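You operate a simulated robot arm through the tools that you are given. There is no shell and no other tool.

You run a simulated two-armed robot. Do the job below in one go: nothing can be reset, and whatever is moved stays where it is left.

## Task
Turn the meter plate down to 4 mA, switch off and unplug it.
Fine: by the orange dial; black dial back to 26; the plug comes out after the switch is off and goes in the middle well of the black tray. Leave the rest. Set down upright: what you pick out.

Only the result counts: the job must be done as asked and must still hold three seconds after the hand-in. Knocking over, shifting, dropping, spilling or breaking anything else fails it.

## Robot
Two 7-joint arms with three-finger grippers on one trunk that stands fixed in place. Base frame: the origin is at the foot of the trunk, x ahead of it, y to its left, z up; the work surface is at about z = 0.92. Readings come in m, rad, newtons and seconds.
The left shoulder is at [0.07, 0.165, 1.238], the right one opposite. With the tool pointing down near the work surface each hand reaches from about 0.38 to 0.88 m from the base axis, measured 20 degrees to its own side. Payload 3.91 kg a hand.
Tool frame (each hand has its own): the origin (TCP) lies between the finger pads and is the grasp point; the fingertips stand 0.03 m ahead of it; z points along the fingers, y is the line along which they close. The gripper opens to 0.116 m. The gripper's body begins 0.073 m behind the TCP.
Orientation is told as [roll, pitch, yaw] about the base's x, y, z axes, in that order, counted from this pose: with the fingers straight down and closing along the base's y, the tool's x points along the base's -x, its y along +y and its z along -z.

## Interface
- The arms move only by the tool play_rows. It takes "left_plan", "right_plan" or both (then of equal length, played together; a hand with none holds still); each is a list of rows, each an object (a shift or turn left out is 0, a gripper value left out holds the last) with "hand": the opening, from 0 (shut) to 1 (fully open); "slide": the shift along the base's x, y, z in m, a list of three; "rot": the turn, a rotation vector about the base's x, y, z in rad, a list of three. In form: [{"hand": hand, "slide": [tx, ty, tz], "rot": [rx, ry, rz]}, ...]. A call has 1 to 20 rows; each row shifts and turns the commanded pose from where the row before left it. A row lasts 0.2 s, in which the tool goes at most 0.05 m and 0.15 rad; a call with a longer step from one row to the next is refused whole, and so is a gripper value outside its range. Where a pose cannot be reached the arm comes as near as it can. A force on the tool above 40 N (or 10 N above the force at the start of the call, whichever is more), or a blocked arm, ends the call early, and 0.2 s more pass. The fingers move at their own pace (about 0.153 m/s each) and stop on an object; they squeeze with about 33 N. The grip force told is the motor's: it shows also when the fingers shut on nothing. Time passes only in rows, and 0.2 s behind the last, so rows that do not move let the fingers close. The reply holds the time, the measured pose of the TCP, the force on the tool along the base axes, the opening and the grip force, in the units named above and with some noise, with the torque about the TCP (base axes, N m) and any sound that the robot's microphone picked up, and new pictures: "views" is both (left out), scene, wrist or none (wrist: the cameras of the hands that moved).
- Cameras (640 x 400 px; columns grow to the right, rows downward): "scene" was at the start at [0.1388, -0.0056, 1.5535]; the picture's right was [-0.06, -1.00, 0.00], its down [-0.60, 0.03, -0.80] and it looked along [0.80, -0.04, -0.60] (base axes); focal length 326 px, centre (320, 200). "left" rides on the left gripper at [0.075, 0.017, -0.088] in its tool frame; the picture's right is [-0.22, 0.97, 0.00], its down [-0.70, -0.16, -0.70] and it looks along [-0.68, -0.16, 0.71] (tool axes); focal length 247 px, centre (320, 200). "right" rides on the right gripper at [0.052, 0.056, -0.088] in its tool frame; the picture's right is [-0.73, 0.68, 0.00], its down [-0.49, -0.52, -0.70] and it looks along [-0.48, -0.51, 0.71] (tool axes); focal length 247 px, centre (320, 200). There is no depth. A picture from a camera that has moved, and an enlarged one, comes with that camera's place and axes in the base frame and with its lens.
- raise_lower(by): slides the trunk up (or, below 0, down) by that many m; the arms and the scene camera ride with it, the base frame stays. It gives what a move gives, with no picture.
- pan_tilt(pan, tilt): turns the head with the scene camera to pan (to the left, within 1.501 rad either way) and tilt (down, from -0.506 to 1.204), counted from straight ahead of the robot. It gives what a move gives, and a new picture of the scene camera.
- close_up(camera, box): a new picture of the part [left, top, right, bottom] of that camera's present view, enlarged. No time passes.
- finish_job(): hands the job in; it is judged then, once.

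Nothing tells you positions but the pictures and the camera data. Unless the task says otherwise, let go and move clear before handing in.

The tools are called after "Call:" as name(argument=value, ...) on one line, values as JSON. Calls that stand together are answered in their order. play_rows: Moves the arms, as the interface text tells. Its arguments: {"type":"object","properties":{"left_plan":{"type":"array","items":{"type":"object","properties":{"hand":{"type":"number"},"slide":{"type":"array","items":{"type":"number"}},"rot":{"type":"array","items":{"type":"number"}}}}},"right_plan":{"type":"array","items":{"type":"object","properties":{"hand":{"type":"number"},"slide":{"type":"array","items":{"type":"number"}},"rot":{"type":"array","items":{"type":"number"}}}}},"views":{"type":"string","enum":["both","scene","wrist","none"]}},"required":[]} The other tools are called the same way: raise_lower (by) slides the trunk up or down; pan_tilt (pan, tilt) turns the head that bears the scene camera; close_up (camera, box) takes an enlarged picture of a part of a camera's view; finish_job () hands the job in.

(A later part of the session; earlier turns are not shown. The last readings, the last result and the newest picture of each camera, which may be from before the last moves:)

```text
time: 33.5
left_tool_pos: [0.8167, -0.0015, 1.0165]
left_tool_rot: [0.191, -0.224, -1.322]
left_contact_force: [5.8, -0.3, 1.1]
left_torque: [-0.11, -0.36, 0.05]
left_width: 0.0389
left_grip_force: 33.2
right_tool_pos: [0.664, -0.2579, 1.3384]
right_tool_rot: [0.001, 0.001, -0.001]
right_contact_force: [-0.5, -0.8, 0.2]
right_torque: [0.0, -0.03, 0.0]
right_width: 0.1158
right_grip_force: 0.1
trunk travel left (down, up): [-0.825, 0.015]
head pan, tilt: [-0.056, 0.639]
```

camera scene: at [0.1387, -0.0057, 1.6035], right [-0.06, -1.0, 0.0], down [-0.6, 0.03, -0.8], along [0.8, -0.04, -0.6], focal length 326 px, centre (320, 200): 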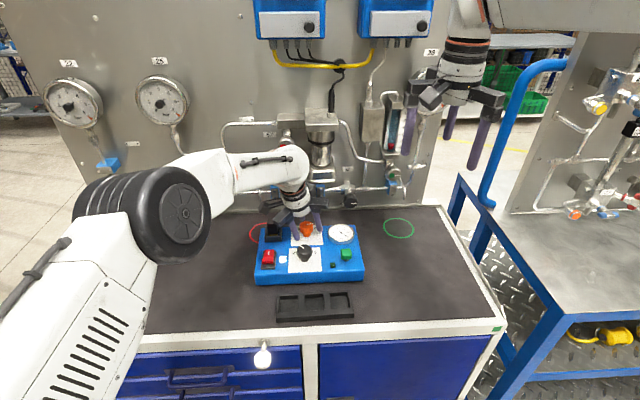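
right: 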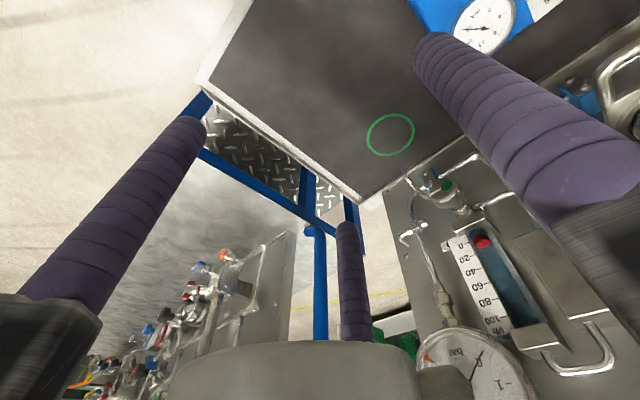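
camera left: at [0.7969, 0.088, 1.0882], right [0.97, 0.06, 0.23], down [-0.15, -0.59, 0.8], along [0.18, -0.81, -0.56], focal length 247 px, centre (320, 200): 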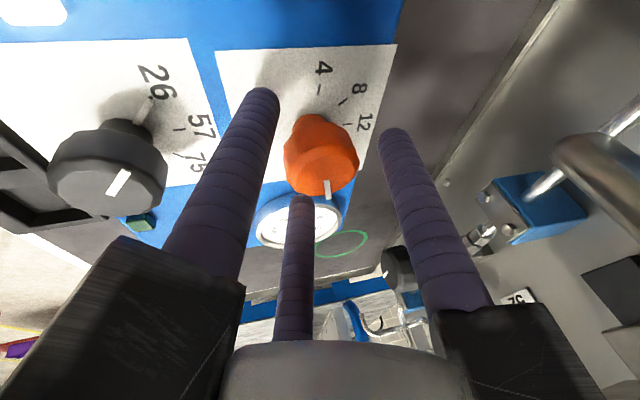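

It's gripped with little side force. I'm turning counterclockwise about the vertical in small steps while watching the gauge.

Call:
play_rows(left_plan=[{"slide": [0, -0.0004, 0], "rot": [0, 0, 0.11]}, {"slide": [0, -0.0004, 0], "rot": [0, 0, 0.11]}, {"slide": [0, -0.0004, 0], "rot": [0, 0, 0.11]}, {}], views="scene")

Call:
close_up(camera="scene", box=[280, 205, 360, 260])

```text
time: 34.5
left_tool_pos: [0.8163, -0.0026, 1.0172]
left_tool_rot: [0.192, -0.226, -0.994]
left_contact_force: [7.0, -4.7, 5.6]
left_torque: [0.22, -0.04, -0.01]
left_width: 0.0387
left_grip_force: 33.5
right_tool_pos: [0.6634, -0.2591, 1.3385]
right_tool_rot: [0.002, 0.0, -0.003]
right_contact_force: [-0.4, -0.1, -0.2]
right_torque: [-0.02, -0.03, -0.02]
right_width: 0.1159
right_grip_force: 0.0
trunk travel left (down, up): [-0.825, 0.015]
head pan, tilt: [-0.056, 0.639]
camera scene: at [0.1392, -0.0066, 1.6035], right [-0.06, -1.0, 0.0], down [-0.6, 0.03, -0.8], along [0.8, -0.04, -0.6], focal length 326 px, centre (320, 200)
```

scene: 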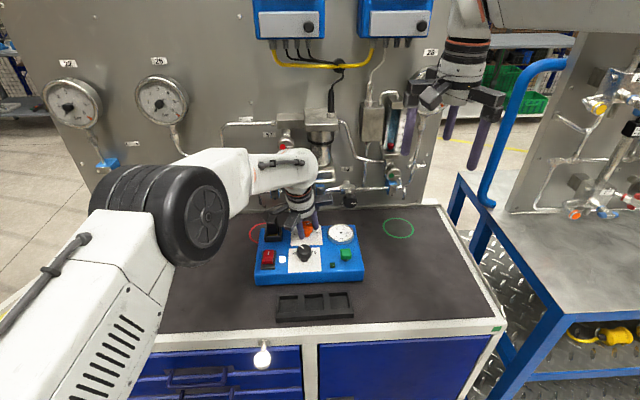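

```text
7.27 times, centred on (320, 232) of scene
camera zoom: at [0.1392, -0.0066, 1.6035], right [-0.06, -1.0, 0.0], down [-0.6, 0.03, -0.8], along [0.8, -0.04, -0.6], focal length 2372 px, centre (320, -36)
```

zoom: 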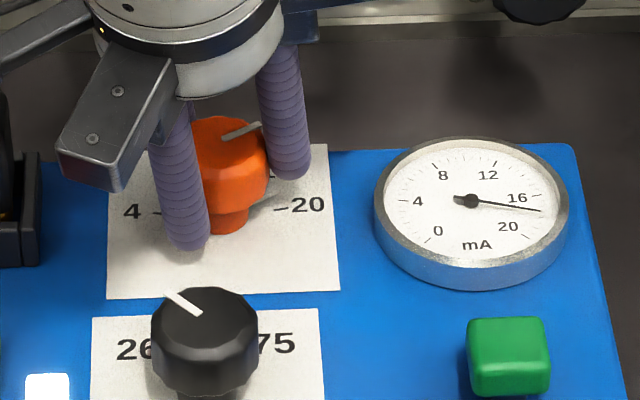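

The gauge is falling, now about 17. I'm continuing the turn.

Call:
play_rows(left_plan=[{"slide": [0, -0.0004, 0], "rot": [0, 0, 0.1]}, {"slide": [0, -0.0004, 0], "rot": [0, 0, 0.1]}, {"slide": [0, -0.0004, 0], "rot": [0, 0, 0.1]}, {"slide": [0, -0.0004, 0], "rot": [0, 0, 0.1]}, {}], views="none")

Call:
close_up(camera="scene", box=[280, 205, 360, 260])

Call:
close_up(camera="scene", box=[240, 120, 380, 290])

```text
time: 35.6
left_tool_pos: [0.8172, -0.0062, 1.0174]
left_tool_rot: [0.192, -0.226, -0.592]
left_contact_force: [8.3, -9.3, 7.6]
left_torque: [-0.06, -0.24, -0.03]
left_width: 0.0387
left_grip_force: 32.6
right_tool_pos: [0.6623, -0.259, 1.3391]
right_tool_rot: [0.002, 0.001, -0.001]
right_contact_force: [-0.1, -0.1, 0.2]
right_torque: [-0.02, -0.03, -0.01]
right_width: 0.116
right_grip_force: 0.1
trunk travel left (down, up): [-0.825, 0.015]
head pan, tilt: [-0.056, 0.639]
```

```text
7.27 times, centred on (320, 232) of scene
camera zoom: at [0.1389, -0.0076, 1.6036], right [-0.06, -1.0, 0.0], down [-0.6, 0.03, -0.8], along [0.8, -0.04, -0.6], focal length 2372 px, centre (320, -36)
```

zoom: 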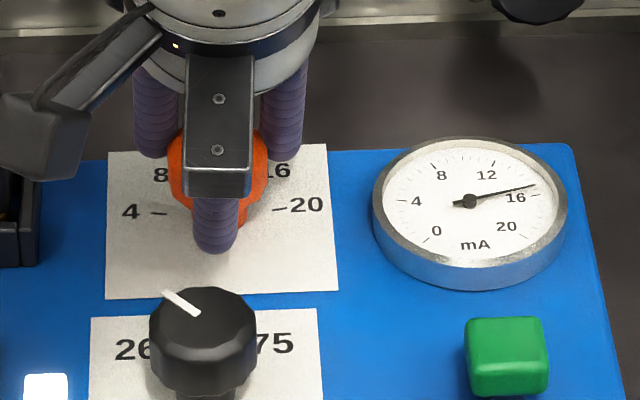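

```text
2.35 times, centred on (310, 205) of scene
camera zoom: at [0.1389, -0.0076, 1.6036], right [-0.06, -1.0, 0.0], down [-0.6, 0.03, -0.8], along [0.8, -0.04, -0.6], focal length 767 px, centre (344, 188)
```

zoom: 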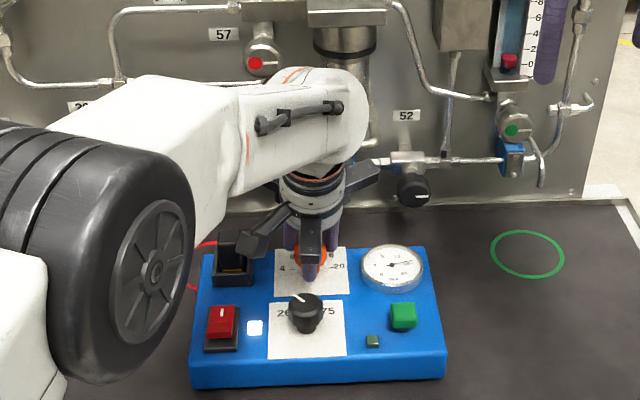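

Now about 15.5 mA, which is 10° per mA. I'll regrip: open, rotate back 42° around the knob and close again.

Call:
play_rows(left_plan=[{"hand": 0.5}, {}, {"slide": [0, 0.0004, 0], "rot": [0, 0, -0.1043]}, {"slide": [0, 0.0004, 0], "rot": [0, 0, -0.1043]}, {"slide": [0, 0.0004, 0], "rot": [0, 0, -0.1043]}, {"slide": [0, 0.0004, 0], "rot": [0, 0, -0.1043]}, {"slide": [0, 0.0004, 0], "rot": [0, 0, -0.1043]}, {"slide": [0, 0.0004, 0], "rot": [0, 0, -0.1043]}, {"slide": [0, 0.0004, 0], "rot": [0, 0, -0.1043]}, {}, {"hand": 0.36}, {"hand": 0.3}, {}], views="none")

Call:
close_up(camera="scene", box=[280, 205, 360, 260])

```text
time: 38.5
left_tool_pos: [0.8164, -0.0002, 1.0169]
left_tool_rot: [0.191, -0.224, -1.323]
left_contact_force: [4.9, 0.9, 2.8]
left_torque: [0.19, 0.04, 0.02]
left_width: 0.0394
left_grip_force: 33.3
right_tool_pos: [0.6639, -0.2578, 1.3386]
right_tool_rot: [0.0, -0.001, -0.002]
right_contact_force: [0.7, -0.4, -0.4]
right_torque: [-0.02, 0.0, -0.01]
right_width: 0.1158
right_grip_force: 0.0
trunk travel left (down, up): [-0.825, 0.015]
head pan, tilt: [-0.056, 0.639]
```

```text
7.27 times, centred on (320, 232) of scene
camera zoom: at [0.1394, -0.0055, 1.6035], right [-0.06, -1.0, 0.0], down [-0.6, 0.03, -0.8], along [0.8, -0.04, -0.6], focal length 2372 px, centre (320, -36)
```

zoom: 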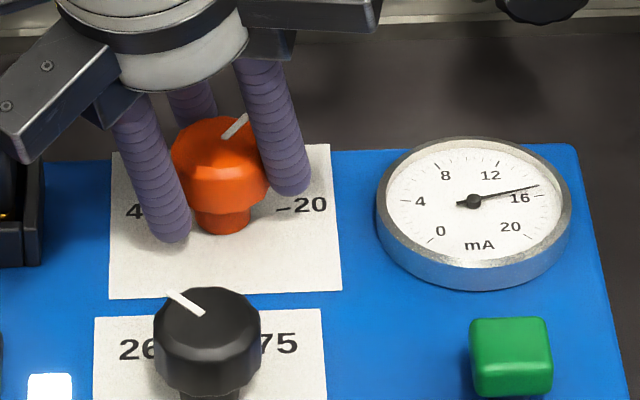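

The regrip held the reading at about 15.4. Next comes the second turn and another regrip.

Call:
play_rows(left_plan=[{"slide": [0, -0.0004, 0], "rot": [0, 0, 0.1043]}, {"slide": [0, -0.0004, 0], "rot": [0, 0, 0.1043]}, {"slide": [0, -0.0004, 0], "rot": [0, 0, 0.1043]}, {"slide": [0, -0.0004, 0], "rot": [0, 0, 0.1043]}, {"slide": [0, -0.0004, 0], "rot": [0, 0, 0.1043]}, {"slide": [0, -0.0004, 0], "rot": [0, 0, 0.1043]}, {"slide": [0, -0.0004, 0], "rot": [0, 0, 0.1043]}, {}], views="none")

Call:
close_up(camera="scene", box=[280, 205, 360, 260])

Call:
play_rows(left_plan=[{"hand": 0.5}, {}, {"slide": [0, 0.0004, 0], "rot": [0, 0, -0.1043]}, {"slide": [0, 0.0004, 0], "rot": [0, 0, -0.1043]}, {"slide": [0, 0.0004, 0], "rot": [0, 0, -0.1043]}, {"slide": [0, 0.0004, 0], "rot": [0, 0, -0.1043]}, {"slide": [0, 0.0004, 0], "rot": [0, 0, -0.1043]}, {"slide": [0, 0.0004, 0], "rot": [0, 0, -0.1043]}, {"slide": [0, 0.0004, 0], "rot": [0, 0, -0.1043]}, {}, {"hand": 0.36}, {"hand": 0.3}, {}], views="none")

Call:
close_up(camera="scene", box=[280, 205, 360, 260])

```text
time: 40.2
left_tool_pos: [0.8157, -0.0042, 1.017]
left_tool_rot: [0.193, -0.225, -0.593]
left_contact_force: [6.4, -7.9, 5.5]
left_torque: [-0.12, -0.11, -0.02]
left_width: 0.0385
left_grip_force: 32.9
right_tool_pos: [0.6621, -0.2597, 1.3376]
right_tool_rot: [0.002, 0.001, -0.002]
right_contact_force: [-0.5, -0.6, -0.1]
right_torque: [-0.02, 0.02, 0.01]
right_width: 0.116
right_grip_force: 0.1
trunk travel left (down, up): [-0.825, 0.015]
head pan, tilt: [-0.056, 0.639]
```

```text
7.27 times, centred on (320, 232) of scene
camera zoom: at [0.139, -0.0072, 1.6035], right [-0.06, -1.0, 0.0], down [-0.6, 0.03, -0.8], along [0.8, -0.04, -0.6], focal length 2372 px, centre (320, -36)
```

zoom: 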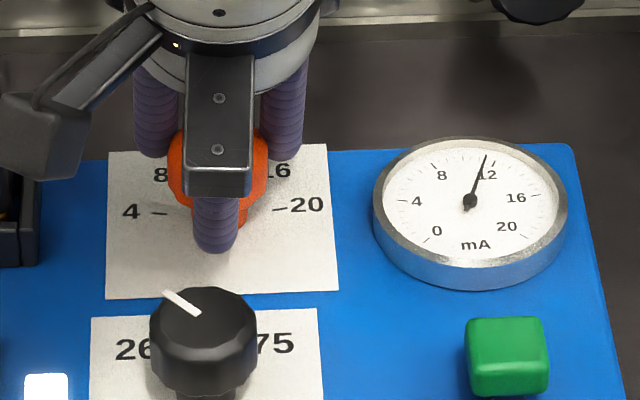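

```text
time: 43.0
left_tool_pos: [0.8173, -0.0002, 1.018]
left_tool_rot: [0.191, -0.226, -1.325]
left_contact_force: [8.0, 0.0, 2.2]
left_torque: [-0.19, -0.29, 0.08]
left_width: 0.0391
left_grip_force: 32.5
right_tool_pos: [0.6645, -0.2573, 1.3375]
right_tool_rot: [0.0, 0.001, -0.002]
right_contact_force: [-1.3, -0.3, -0.7]
right_torque: [-0.02, 0.01, 0.0]
right_width: 0.1159
right_grip_force: 0.1
trunk travel left (down, up): [-0.825, 0.015]
head pan, tilt: [-0.056, 0.639]
```

```text
7.27 times, centred on (320, 232) of scene
camera zoom: at [0.14, -0.0054, 1.6035], right [-0.06, -1.0, 0.0], down [-0.6, 0.03, -0.8], along [0.8, -0.04, -0.6], focal length 2372 px, centre (320, -36)
```

zoom: 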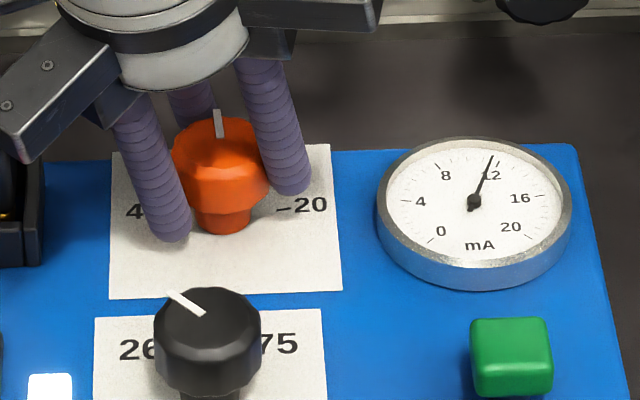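

The reading is about 11.7 now. This is the third turn and regrip.

Call:
play_rows(left_plan=[{"slide": [0, -0.0004, 0], "rot": [0, 0, 0.1043]}, {"slide": [0, -0.0004, 0], "rot": [0, 0, 0.1043]}, {"slide": [0, -0.0004, 0], "rot": [0, 0, 0.1043]}, {"slide": [0, -0.0004, 0], "rot": [0, 0, 0.1043]}, {"slide": [0, -0.0004, 0], "rot": [0, 0, 0.1043]}, {"slide": [0, -0.0004, 0], "rot": [0, 0, 0.1043]}, {"slide": [0, -0.0004, 0], "rot": [0, 0, 0.1043]}, {}], views="none")

Call:
close_up(camera="scene", box=[280, 205, 360, 260])

Call:
play_rows(left_plan=[{"hand": 0.5}, {}, {"slide": [0, 0.0004, 0], "rot": [0, 0, -0.1043]}, {"slide": [0, 0.0004, 0], "rot": [0, 0, -0.1043]}, {"slide": [0, 0.0004, 0], "rot": [0, 0, -0.1043]}, {"slide": [0, 0.0004, 0], "rot": [0, 0, -0.1043]}, {"slide": [0, 0.0004, 0], "rot": [0, 0, -0.1043]}, {"slide": [0, 0.0004, 0], "rot": [0, 0, -0.1043]}, {"slide": [0, 0.0004, 0], "rot": [0, 0, -0.1043]}, {}, {"hand": 0.36}, {"hand": 0.3}, {}], views="none")

Call:
close_up(camera="scene", box=[280, 205, 360, 260])

Call:
close_up(camera="scene", box=[324, 218, 360, 244])

```text
time: 44.9
left_tool_pos: [0.8168, -0.0045, 1.0178]
left_tool_rot: [0.192, -0.225, -0.593]
left_contact_force: [8.9, -6.7, 8.4]
left_torque: [-0.22, -0.3, -0.04]
left_width: 0.0388
left_grip_force: 33.2
right_tool_pos: [0.6632, -0.2587, 1.3386]
right_tool_rot: [0.002, 0.0, -0.003]
right_contact_force: [-0.8, -0.4, -0.3]
right_torque: [0.0, -0.04, -0.02]
right_width: 0.116
right_grip_force: 0.1
trunk travel left (down, up): [-0.825, 0.015]
head pan, tilt: [-0.056, 0.639]
```

```text
7.27 times, centred on (320, 232) of scene
camera zoom: at [0.1391, -0.007, 1.6036], right [-0.06, -1.0, 0.0], down [-0.6, 0.03, -0.8], along [0.8, -0.04, -0.6], focal length 2372 px, centre (320, -36)
```

zoom: 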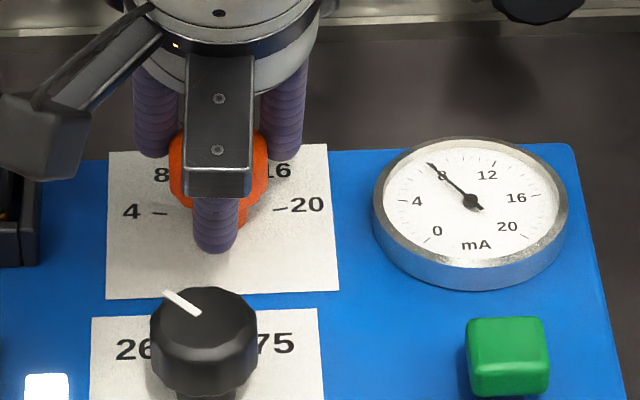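

```text
time: 47.6
left_tool_pos: [0.817, -0.0017, 1.0168]
left_tool_rot: [0.191, -0.226, -1.324]
left_contact_force: [8.9, -0.9, 4.0]
left_torque: [-0.06, -0.21, 0.06]
left_width: 0.0384
left_grip_force: 32.9
right_tool_pos: [0.6643, -0.258, 1.3381]
right_tool_rot: [0.0, 0.0, -0.001]
right_contact_force: [-0.5, 0.5, 0.6]
right_torque: [0.0, 0.01, 0.02]
right_width: 0.116
right_grip_force: 0.1
trunk travel left (down, up): [-0.825, 0.015]
head pan, tilt: [-0.056, 0.639]
```

```text
7.27 times, centred on (320, 232) of scene
camera zoom: at [0.14, -0.0059, 1.6035], right [-0.06, -1.0, 0.0], down [-0.6, 0.03, -0.8], along [0.8, -0.04, -0.6], focal length 2372 px, centre (320, -36)
```

zoom: 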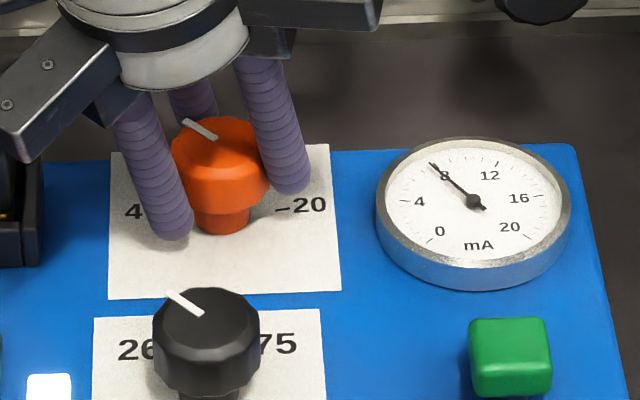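

```text
15.38 times, centred on (342, 231) of scene
camera zoom: at [0.14, -0.0059, 1.6035], right [-0.06, -1.0, 0.0], down [-0.6, 0.03, -0.8], along [0.8, -0.04, -0.6], focal length 5017 px, centre (-18, -277)
```

zoom: 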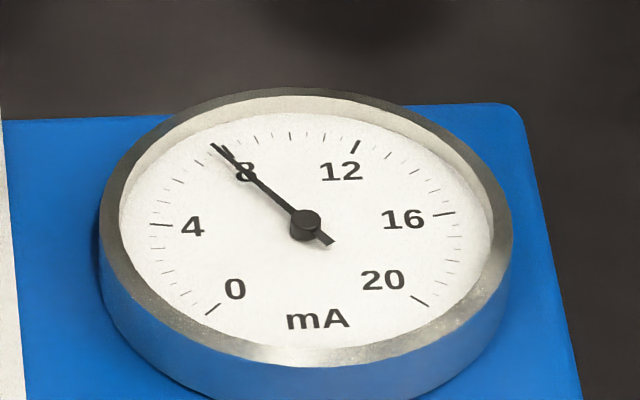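

The reading works out to 7.5 mA with the perspective allowed for. I need about 35° more, so I'll turn most of it and then fine-tune.

Call:
play_rows(left_plan=[{"slide": [0, -0.0004, 0], "rot": [0, 0, 0.1]}, {"slide": [0, -0.0004, 0], "rot": [0, 0, 0.1]}, {"slide": [0, -0.0004, 0], "rot": [0, 0, 0.1]}, {"slide": [0, -0.0004, 0], "rot": [0, 0, 0.1]}, {"slide": [0, -0.0004, 0], "rot": [0, 0, 0.1]}, {"slide": [0, -0.0004, 0], "rot": [0, 0, 0.08]}, {}], views="none")

Call:
close_up(camera="scene", box=[324, 218, 360, 244])

```text
time: 49.2
left_tool_pos: [0.8167, -0.0046, 1.0171]
left_tool_rot: [0.193, -0.226, -0.744]
left_contact_force: [11.8, -5.6, 11.1]
left_torque: [0.02, 0.02, 0.01]
left_width: 0.0384
left_grip_force: 33.1
right_tool_pos: [0.6635, -0.2588, 1.338]
right_tool_rot: [0.001, 0.001, -0.002]
right_contact_force: [0.1, 0.0, 0.6]
right_torque: [-0.05, -0.01, -0.02]
right_width: 0.116
right_grip_force: 0.0
trunk travel left (down, up): [-0.825, 0.015]
head pan, tilt: [-0.056, 0.639]
```

```text
15.38 times, centred on (342, 231) of scene
camera zoom: at [0.1391, -0.0069, 1.6036], right [-0.06, -1.0, 0.0], down [-0.6, 0.03, -0.8], along [0.8, -0.04, -0.6], focal length 5017 px, centre (-18, -277)
```

zoom: 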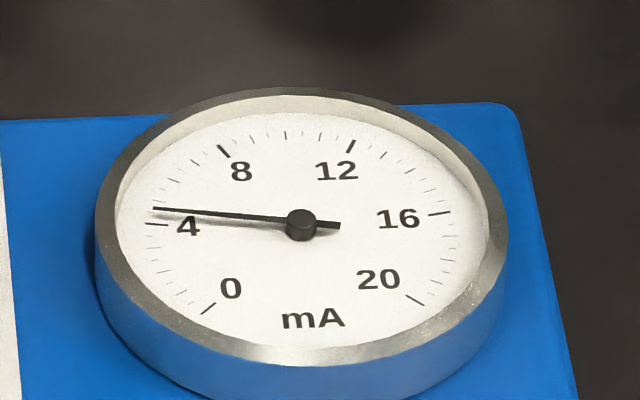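

About 4.15 mA; a final nudge of 1.6°.

Call:
play_rows(left_plan=[{"rot": [0, 0, 0.028]}, {}, {}], views="none")

Call:
close_up(camera="scene", box=[324, 218, 360, 244])

```text
time: 50.0
left_tool_pos: [0.8157, -0.0047, 1.0184]
left_tool_rot: [0.191, -0.226, -0.716]
left_contact_force: [12.8, -8.4, 12.6]
left_torque: [-0.34, -0.11, -0.05]
left_width: 0.0381
left_grip_force: 33.2
right_tool_pos: [0.6622, -0.2598, 1.3383]
right_tool_rot: [0.002, -0.001, -0.002]
right_contact_force: [0.2, 1.1, 0.2]
right_torque: [0.03, 0.01, -0.01]
right_width: 0.116
right_grip_force: 0.0
trunk travel left (down, up): [-0.825, 0.015]
head pan, tilt: [-0.056, 0.639]
```

```text
15.38 times, centred on (342, 231) of scene
camera zoom: at [0.139, -0.0073, 1.6036], right [-0.06, -1.0, 0.0], down [-0.6, 0.03, -0.8], along [0.8, -0.04, -0.6], focal length 5017 px, centre (-18, -277)
```

zoom: 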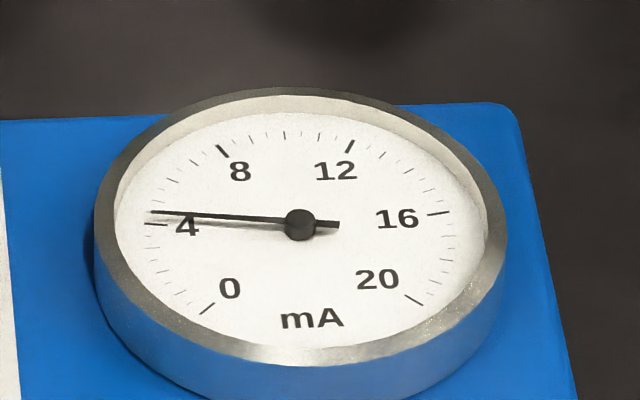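

The needle reads 4.0 mA. I'm releasing, lifting straight up and backing away.

Call:
play_rows(left_plan=[{"hand": 0.5}, {}, {}, {"slide": [0, 0, 0.02]}, {"slide": [0, 0, 0.02]}, {"slide": [-0.005, 0, 0.02]}, {"slide": [-0.03, 0, 0.01]}, {"slide": [-0.03, 0.01, 0.01]}, {}], views="scene")

Call:
close_up(camera="scene", box=[324, 218, 360, 244])

Call:
close_up(camera="scene", box=[250, 215, 340, 285])

Call:
close_up(camera="left", box=[0, 0, 640, 400])

```text
time: 52.0
left_tool_pos: [0.7514, 0.0059, 1.0977]
left_tool_rot: [0.19, -0.224, -0.719]
left_contact_force: [1.1, 0.2, -0.3]
left_torque: [0.0, -0.01, -0.03]
left_width: 0.0579
left_grip_force: 0.1
right_tool_pos: [0.6647, -0.2575, 1.3376]
right_tool_rot: [-0.001, 0.0, -0.002]
right_contact_force: [0.5, -0.3, 1.1]
right_torque: [-0.03, 0.03, -0.02]
right_width: 0.1161
right_grip_force: 0.1
trunk travel left (down, up): [-0.825, 0.015]
head pan, tilt: [-0.056, 0.639]
camera scene: at [0.1403, -0.0059, 1.6034], right [-0.06, -1.0, 0.0], down [-0.6, 0.03, -0.8], along [0.8, -0.04, -0.6], focal length 326 px, centre (320, 200)
```

scene: 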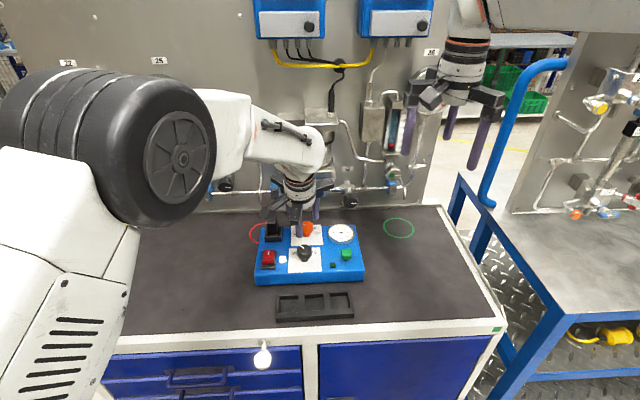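

```text
15.38 times, centred on (342, 231) of scene
camera zoom: at [0.1403, -0.0059, 1.6034], right [-0.06, -1.0, 0.0], down [-0.6, 0.03, -0.8], along [0.8, -0.04, -0.6], focal length 5017 px, centre (-18, -277)
```

zoom: 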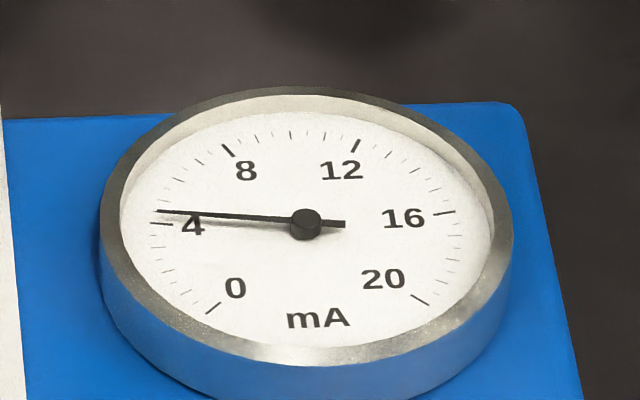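

```text
5.71 times, centred on (295, 250) of scene
camera zoom: at [0.1403, -0.0059, 1.6034], right [-0.06, -1.0, 0.0], down [-0.6, 0.03, -0.8], along [0.8, -0.04, -0.6], focal length 1863 px, centre (463, -86)
```

zoom: 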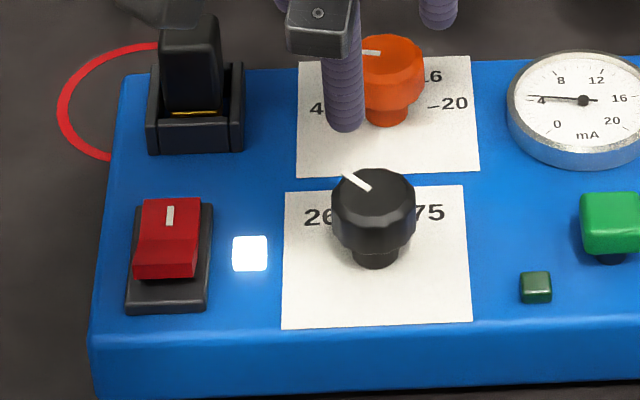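

```text
1.00 times, centred on (320, 200) of left (not enlarged: the box is as wide or as high as the picture)
camera zoom: at [0.6831, 0.0665, 1.1678], right [0.76, 0.6, 0.23], down [0.21, -0.57, 0.8], along [0.61, -0.56, -0.56], focal length 247 px, centre (320, 200)
```

zoom: 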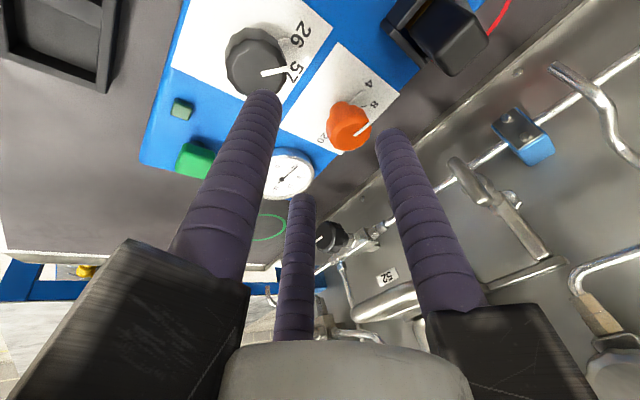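

The meter reads 4.0 mA with the hand clear. Next is the red rocker: its front (O) end is raised at about (0.705, 0.093, 0.997). I'll straighten the tool, close the fingers and move above that end.

Call:
play_rows(left_plan=[{"hand": 0.0, "slide": [-0.011, 0.022, 0], "rot": [0.0023, 0.147, 0]}, {"slide": [-0.011, 0.022, 0], "rot": [0.0023, 0.147, 0]}, {"slide": [-0.011, 0.022, -0.01]}, {"slide": [-0.0105, 0.021, -0.025]}, {}])

Call:
close_up(camera="scene", box=[245, 215, 305, 275])

Call:
close_up(camera="left", box=[200, 40, 440, 200])

```text
time: 53.2
left_tool_pos: [0.7073, 0.0944, 1.0605]
left_tool_rot: [0.003, 0.003, -0.697]
left_contact_force: [0.0, -0.3, 1.0]
left_torque: [0.01, 0.02, 0.01]
left_width: 0.0091
left_grip_force: 33.4
right_tool_pos: [0.6648, -0.258, 1.3368]
right_tool_rot: [-0.001, -0.001, -0.001]
right_contact_force: [-0.2, -0.4, -0.8]
right_torque: [0.0, 0.01, 0.0]
right_width: 0.116
right_grip_force: 0.0
trunk travel left (down, up): [-0.825, 0.015]
head pan, tilt: [-0.056, 0.639]
camera scene: at [0.1399, -0.006, 1.6034], right [-0.06, -1.0, 0.0], down [-0.6, 0.03, -0.8], along [0.8, -0.04, -0.6], focal length 326 px, centre (320, 200)
camera left: at [0.6629, 0.154, 1.15], right [0.8, 0.6, 0.0], down [0.43, -0.57, 0.7], along [0.42, -0.55, -0.72], focal length 247 px, centre (320, 200)
```

scene: 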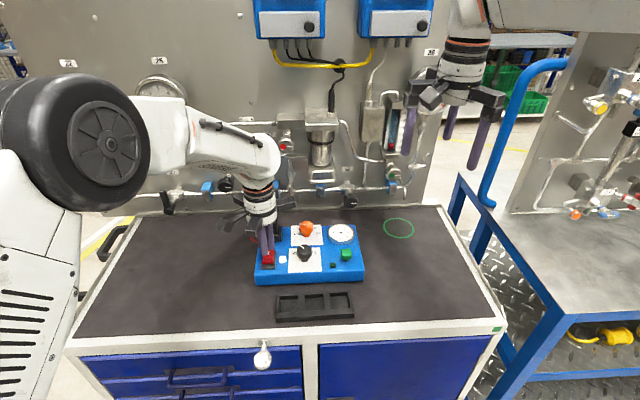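
left: 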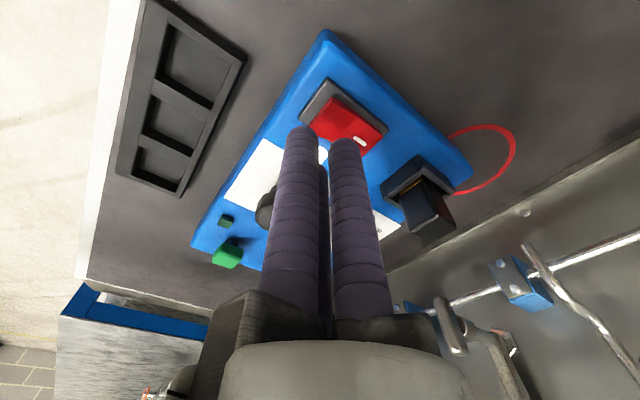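

```text
6.67 times, centred on (275, 245) of scene
camera zoom: at [0.1399, -0.006, 1.6034], right [-0.06, -1.0, 0.0], down [-0.6, 0.03, -0.8], along [0.8, -0.04, -0.6], focal length 2174 px, centre (620, -100)
```

zoom: 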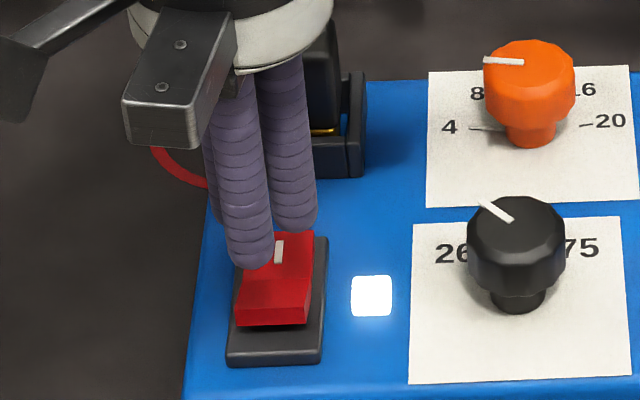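

```text
2.50 times, centred on (320, 120) of left
camera zoom: at [0.6629, 0.154, 1.15], right [0.8, 0.6, 0.0], down [0.43, -0.57, 0.7], along [0.42, -0.55, -0.72], focal length 617 px, centre (320, 400)
```

zoom: 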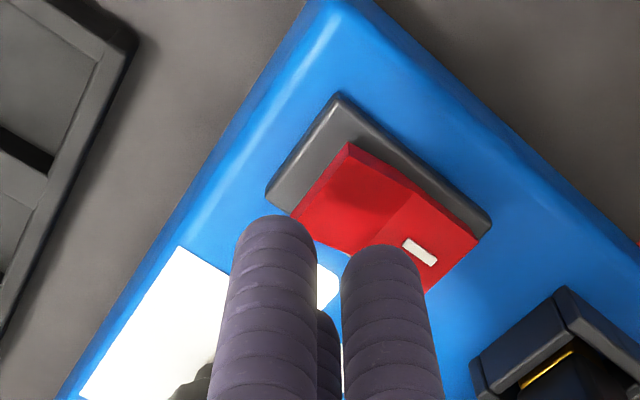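

The tip cluster is above the front end of the rocker. I'm pressing down slowly with small steps.

Call:
play_rows(left_plan=[{"slide": [0.003, -0.001, -0.012]}, {"slide": [0, 0, -0.012]}, {"slide": [0, 0, -0.008]}, {"slide": [0, 0, -0.004]}, {"slide": [0, 0, -0.004]}, {"slide": [0, 0, -0.003]}, {}], views="none")

Call:
close_up(camera="scene", box=[245, 215, 365, 295])

```text
time: 54.9
left_tool_pos: [0.71, 0.0927, 1.0194]
left_tool_rot: [0.002, 0.005, -0.696]
left_contact_force: [-0.3, -0.8, 0.7]
left_torque: [0.0, 0.04, 0.0]
left_width: 0.0092
left_grip_force: 33.2
right_tool_pos: [0.6618, -0.2566, 1.3378]
right_tool_rot: [0.001, 0.0, -0.002]
right_contact_force: [-0.3, -0.3, -0.2]
right_torque: [0.0, 0.0, 0.02]
right_width: 0.116
right_grip_force: 0.0
trunk travel left (down, up): [-0.825, 0.015]
head pan, tilt: [-0.056, 0.639]
```

```text
5.00 times, centred on (305, 255) of scene
camera zoom: at [0.1389, -0.0056, 1.6035], right [-0.06, -1.0, 0.0], down [-0.6, 0.03, -0.8], along [0.8, -0.04, -0.6], focal length 1630 px, centre (395, -75)
```

zoom: 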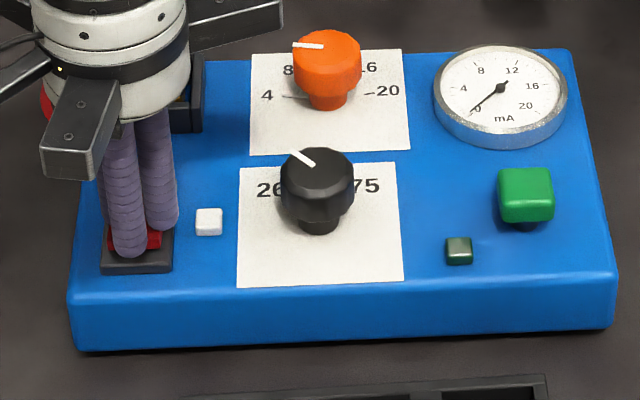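

The switch is off: the lamp is dark and the meter reads 0. Now I'll lift off, verify the rocker, and stage above the plug, estimated at centre (0.820, 0.0855) with its top at 1.031.

Call:
play_rows(left_plan=[{"slide": [0, 0, 0.03]}, {"hand": 0.5, "slide": [0, 0, 0.04]}, {"rot": [0, 0, 0.13]}, {"rot": [-0.0125, -0.1193, 0.0]}, {"rot": [0, 0, 0.042]}, {}])

Call:
close_up(camera="scene", box=[245, 195, 365, 295])

Call:
close_up(camera="left", box=[200, 0, 520, 240])

```text
time: 56.2
left_tool_pos: [0.7116, 0.0933, 1.0871]
left_tool_rot: [0.055, -0.105, -0.524]
left_contact_force: [-0.4, 0.4, -0.1]
left_torque: [0.01, -0.02, 0.0]
left_width: 0.0577
left_grip_force: 0.0
right_tool_pos: [0.6638, -0.2581, 1.3376]
right_tool_rot: [-0.001, 0.0, -0.001]
right_contact_force: [0.1, 0.0, -0.5]
right_torque: [0.02, 0.0, -0.04]
right_width: 0.1161
right_grip_force: 0.1
trunk travel left (down, up): [-0.825, 0.015]
head pan, tilt: [-0.056, 0.639]
camera scene: at [0.1401, -0.0057, 1.6034], right [-0.06, -1.0, 0.0], down [-0.6, 0.03, -0.8], along [0.8, -0.04, -0.6], focal length 326 px, centre (320, 200)
camera left: at [0.6467, 0.1451, 1.1692], right [0.68, 0.73, 0.08], down [0.44, -0.48, 0.76], along [0.59, -0.48, -0.65], focal length 247 px, centre (320, 200)
```

scene: 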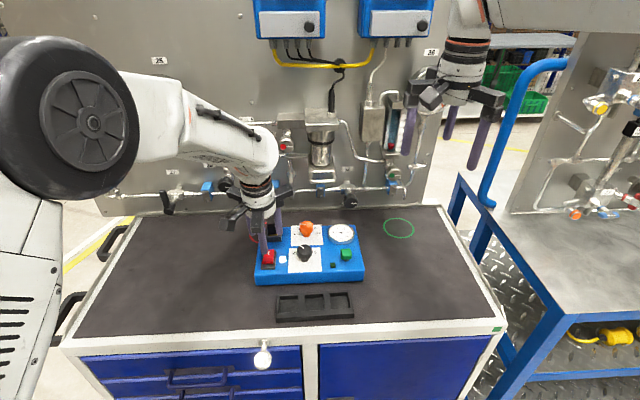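
left: 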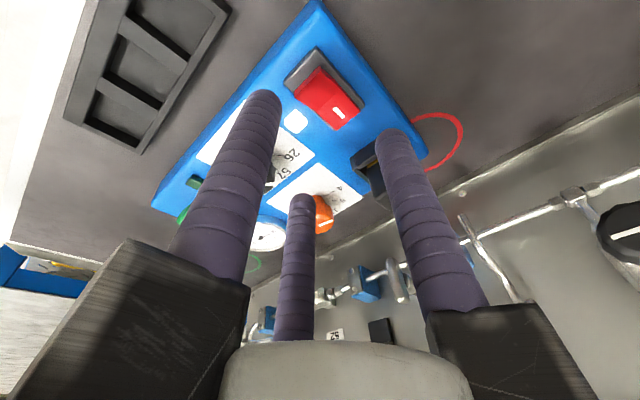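

```text
4.00 times, centred on (305, 245) of scene
camera zoom: at [0.1401, -0.0057, 1.6034], right [-0.06, -1.0, 0.0], down [-0.6, 0.03, -0.8], along [0.8, -0.04, -0.6], focal length 1304 px, centre (380, 20)
```

zoom: 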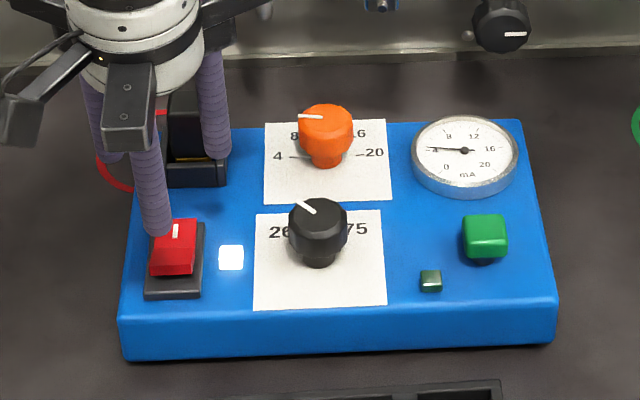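

```text
1.67 times, centred on (360, 120) of left
camera zoom: at [0.6467, 0.1451, 1.1692], right [0.68, 0.73, 0.08], down [0.44, -0.48, 0.76], along [0.59, -0.48, -0.65], focal length 412 px, centre (253, 333)
```

zoom: 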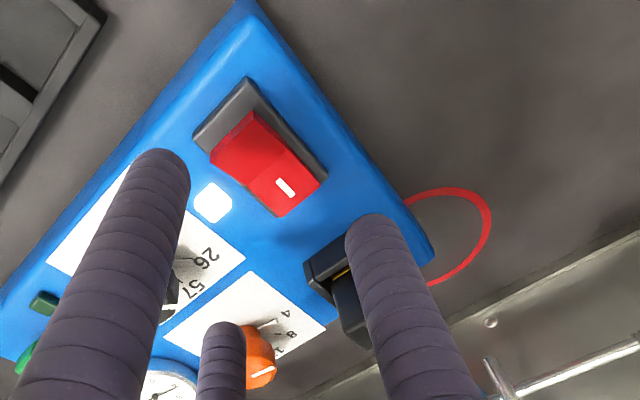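

The rocker sprang back on because I didn't press it far enough to latch. I'll close the fingers again and press deeper, watching the force.

Call:
play_rows(left_plan=[{"hand": 0.0}, {"slide": [0.003, 0, -0.02]}, {"slide": [0, 0, -0.02]}, {"slide": [0, 0, -0.018]}, {"slide": [0, 0, -0.005]}, {"slide": [0, 0, -0.004]}, {"slide": [0, 0, -0.004]}, {}], views="none")

Call:
close_up(camera="scene", box=[245, 235, 305, 280])

Call:
close_up(camera="left", box=[200, 0, 520, 240])

```text
time: 58.0
left_tool_pos: [0.7129, 0.0933, 1.0189]
left_tool_rot: [0.057, -0.105, -0.528]
left_contact_force: [-0.1, -0.4, -0.8]
left_torque: [-0.01, -0.02, -0.01]
left_width: 0.0093
left_grip_force: 33.1
right_tool_pos: [0.6619, -0.2571, 1.3378]
right_tool_rot: [0.0, -0.001, -0.002]
right_contact_force: [-0.3, -0.2, 0.5]
right_torque: [0.04, 0.02, -0.01]
right_width: 0.1161
right_grip_force: 0.2
trunk travel left (down, up): [-0.825, 0.015]
head pan, tilt: [-0.056, 0.639]
```

```text
8.89 times, centred on (275, 258) of scene
camera zoom: at [0.1385, -0.0057, 1.6036], right [-0.06, -1.0, 0.0], down [-0.6, 0.03, -0.8], along [0.8, -0.04, -0.6], focal length 2899 px, centre (720, -311)
```

zoom: 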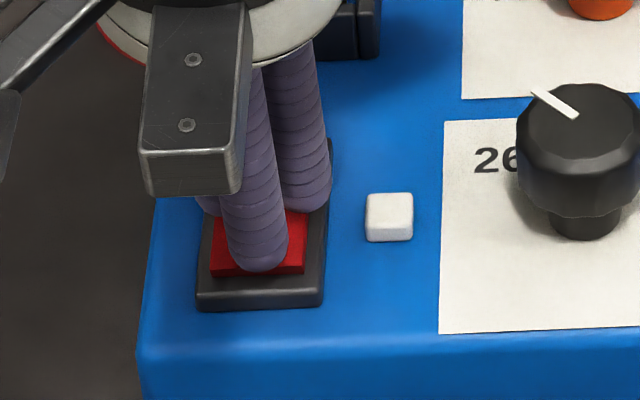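

```text
1.67 times, centred on (360, 120) of left
camera zoom: at [0.6486, 0.1452, 1.0986], right [0.68, 0.73, 0.08], down [0.44, -0.48, 0.76], along [0.59, -0.48, -0.65], focal length 412 px, centre (253, 333)
```

zoom: 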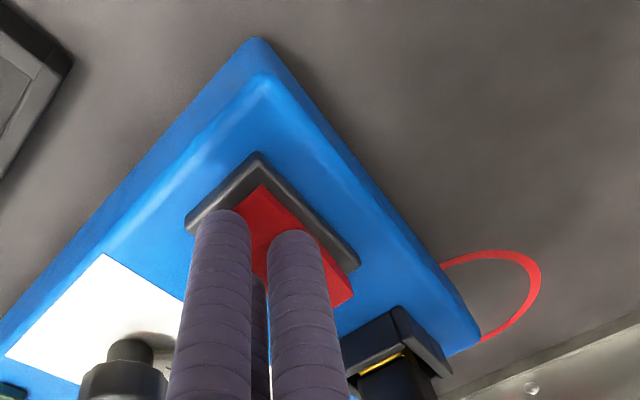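

The lamp is off again. I'll lift just 1 cm and check whether it holds.

Call:
play_rows(left_plan=[{"slide": [0, 0, 0.004]}, {"slide": [0, 0, 0.004]}, {"slide": [0, 0, 0.004]}], views="none")

Call:
close_up(camera="scene", box=[245, 235, 305, 280])

```text
time: 58.9
left_tool_pos: [0.7128, 0.0932, 1.0301]
left_tool_rot: [0.056, -0.105, -0.526]
left_contact_force: [0.3, -0.1, 0.3]
left_torque: [-0.02, -0.03, 0.0]
left_width: 0.009
left_grip_force: 33.3
right_tool_pos: [0.6631, -0.2566, 1.3375]
right_tool_rot: [-0.002, -0.001, -0.003]
right_contact_force: [-0.4, -1.1, 0.5]
right_torque: [-0.01, 0.01, 0.02]
right_width: 0.116
right_grip_force: 0.1
trunk travel left (down, up): [-0.825, 0.015]
head pan, tilt: [-0.056, 0.639]
```

```text
8.89 times, centred on (275, 258) of scene
camera zoom: at [0.1387, -0.0056, 1.6035], right [-0.06, -1.0, 0.0], down [-0.6, 0.03, -0.8], along [0.8, -0.04, -0.6], focal length 2899 px, centre (720, -311)
```

zoom: 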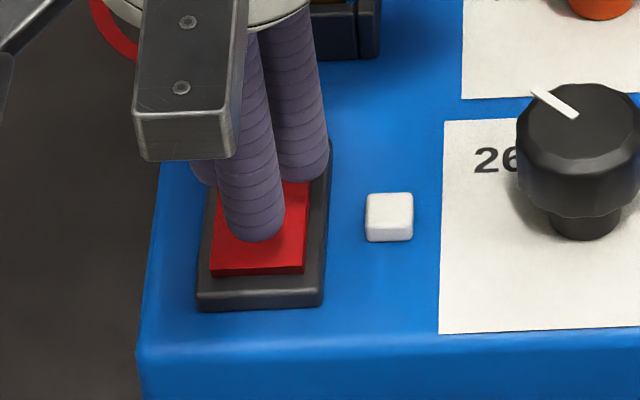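

It's holding off with the finger clear. I'm lifting higher in steps.

Call:
play_rows(left_plan=[{"slide": [0, 0, 0.01]}, {"slide": [0, 0, 0.02]}, {"slide": [0, 0, 0.025]}, {}], views="none")

Call:
close_up(camera="scene", box=[245, 195, 365, 295])

Call:
close_up(camera="scene", box=[245, 235, 305, 280])

```text
time: 59.9
left_tool_pos: [0.7127, 0.093, 1.0841]
left_tool_rot: [0.056, -0.104, -0.529]
left_contact_force: [-0.5, -0.2, -0.5]
left_torque: [0.02, 0.03, -0.04]
left_width: 0.0093
left_grip_force: 32.9
right_tool_pos: [0.6643, -0.2577, 1.3375]
right_tool_rot: [-0.001, 0.001, -0.002]
right_contact_force: [-0.5, -0.6, 0.2]
right_torque: [-0.02, 0.01, -0.03]
right_width: 0.1158
right_grip_force: 0.3
trunk travel left (down, up): [-0.825, 0.015]
head pan, tilt: [-0.056, 0.639]
```

```text
4.00 times, centred on (305, 245) of scene
camera zoom: at [0.1392, -0.0056, 1.6035], right [-0.06, -1.0, 0.0], down [-0.6, 0.03, -0.8], along [0.8, -0.04, -0.6], focal length 1304 px, centre (380, 20)
```

zoom: 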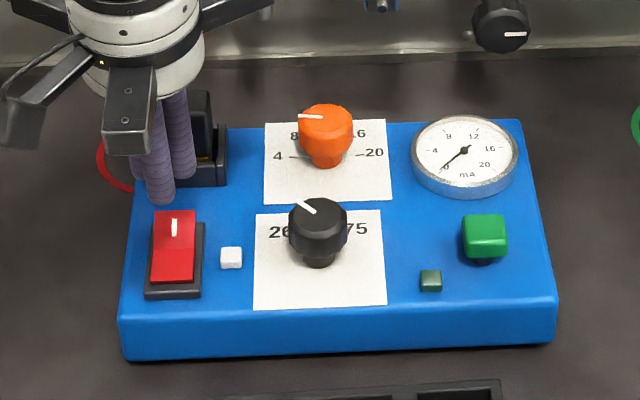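

```text
8.89 times, centred on (275, 258) of scene
camera zoom: at [0.1392, -0.0056, 1.6035], right [-0.06, -1.0, 0.0], down [-0.6, 0.03, -0.8], along [0.8, -0.04, -0.6], focal length 2899 px, centre (720, -311)
```

zoom: 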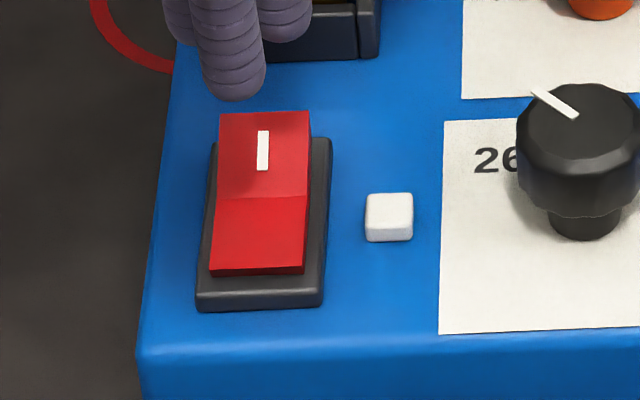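

It latched off: the front end is down, the lamp is dark and the meter is at 0. I'm moving above the plug and opening the fingers there.

Call:
play_rows(left_plan=[{"slide": [0.03, 0, 0.015]}, {"slide": [0.03, -0.003, 0]}, {"hand": 0.52, "slide": [0.03, -0.003, 0]}, {"slide": [0.0153, -0.0015, -0.01]}, {}])

Call:
close_up(camera="scene", box=[240, 175, 320, 265])

Call:
close_up(camera="left", box=[200, 40, 440, 220])

```text
time: 61.0
left_tool_pos: [0.8183, 0.0848, 1.0898]
left_tool_rot: [0.057, -0.104, -0.527]
left_contact_force: [0.3, 0.3, 0.3]
left_torque: [0.02, -0.01, 0.01]
left_width: 0.0601
left_grip_force: 0.1
right_tool_pos: [0.6628, -0.2586, 1.3385]
right_tool_rot: [-0.001, -0.001, -0.003]
right_contact_force: [-0.4, 0.2, 0.1]
right_torque: [-0.01, -0.01, 0.0]
right_width: 0.1158
right_grip_force: 0.1
trunk travel left (down, up): [-0.825, 0.015]
head pan, tilt: [-0.056, 0.639]
camera scene: at [0.1383, -0.0057, 1.6036], right [-0.06, -1.0, 0.0], down [-0.6, 0.03, -0.8], along [0.8, -0.04, -0.6], focal length 326 px, centre (320, 200)
camera left: at [0.7529, 0.137, 1.1706], right [0.68, 0.73, 0.08], down [0.44, -0.48, 0.76], along [0.59, -0.48, -0.65], focal length 247 px, centre (320, 200)
```

scene: 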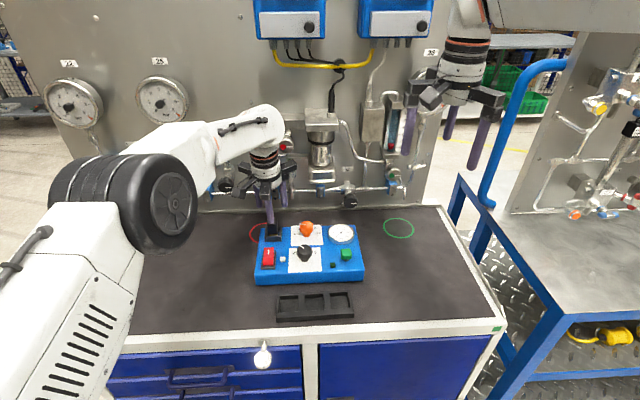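
left: 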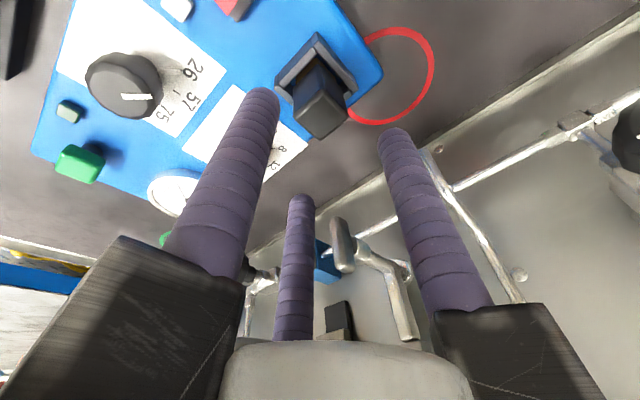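

```text
4.44 times, centred on (280, 220) of scene
camera zoom: at [0.1383, -0.0057, 1.6036], right [-0.06, -1.0, 0.0], down [-0.6, 0.03, -0.8], along [0.8, -0.04, -0.6], focal length 1449 px, centre (498, 111)
```

zoom: 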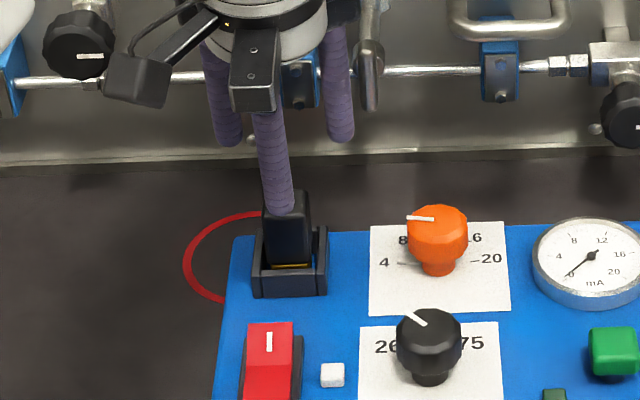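

```text
2.22 times, centred on (320, 130) of left
camera zoom: at [0.7529, 0.137, 1.1706], right [0.68, 0.73, 0.08], down [0.44, -0.48, 0.76], along [0.59, -0.48, -0.65], focal length 549 px, centre (320, 356)
```

zoom: 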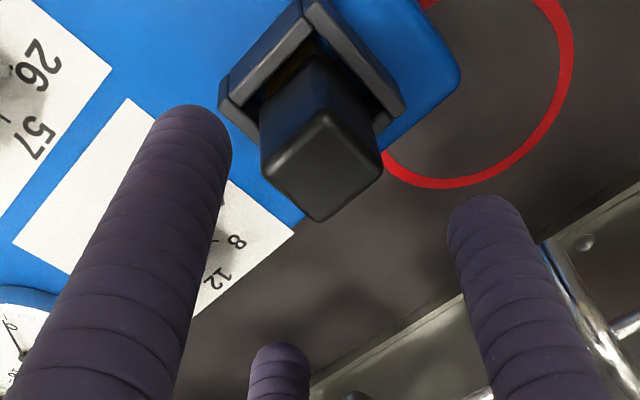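

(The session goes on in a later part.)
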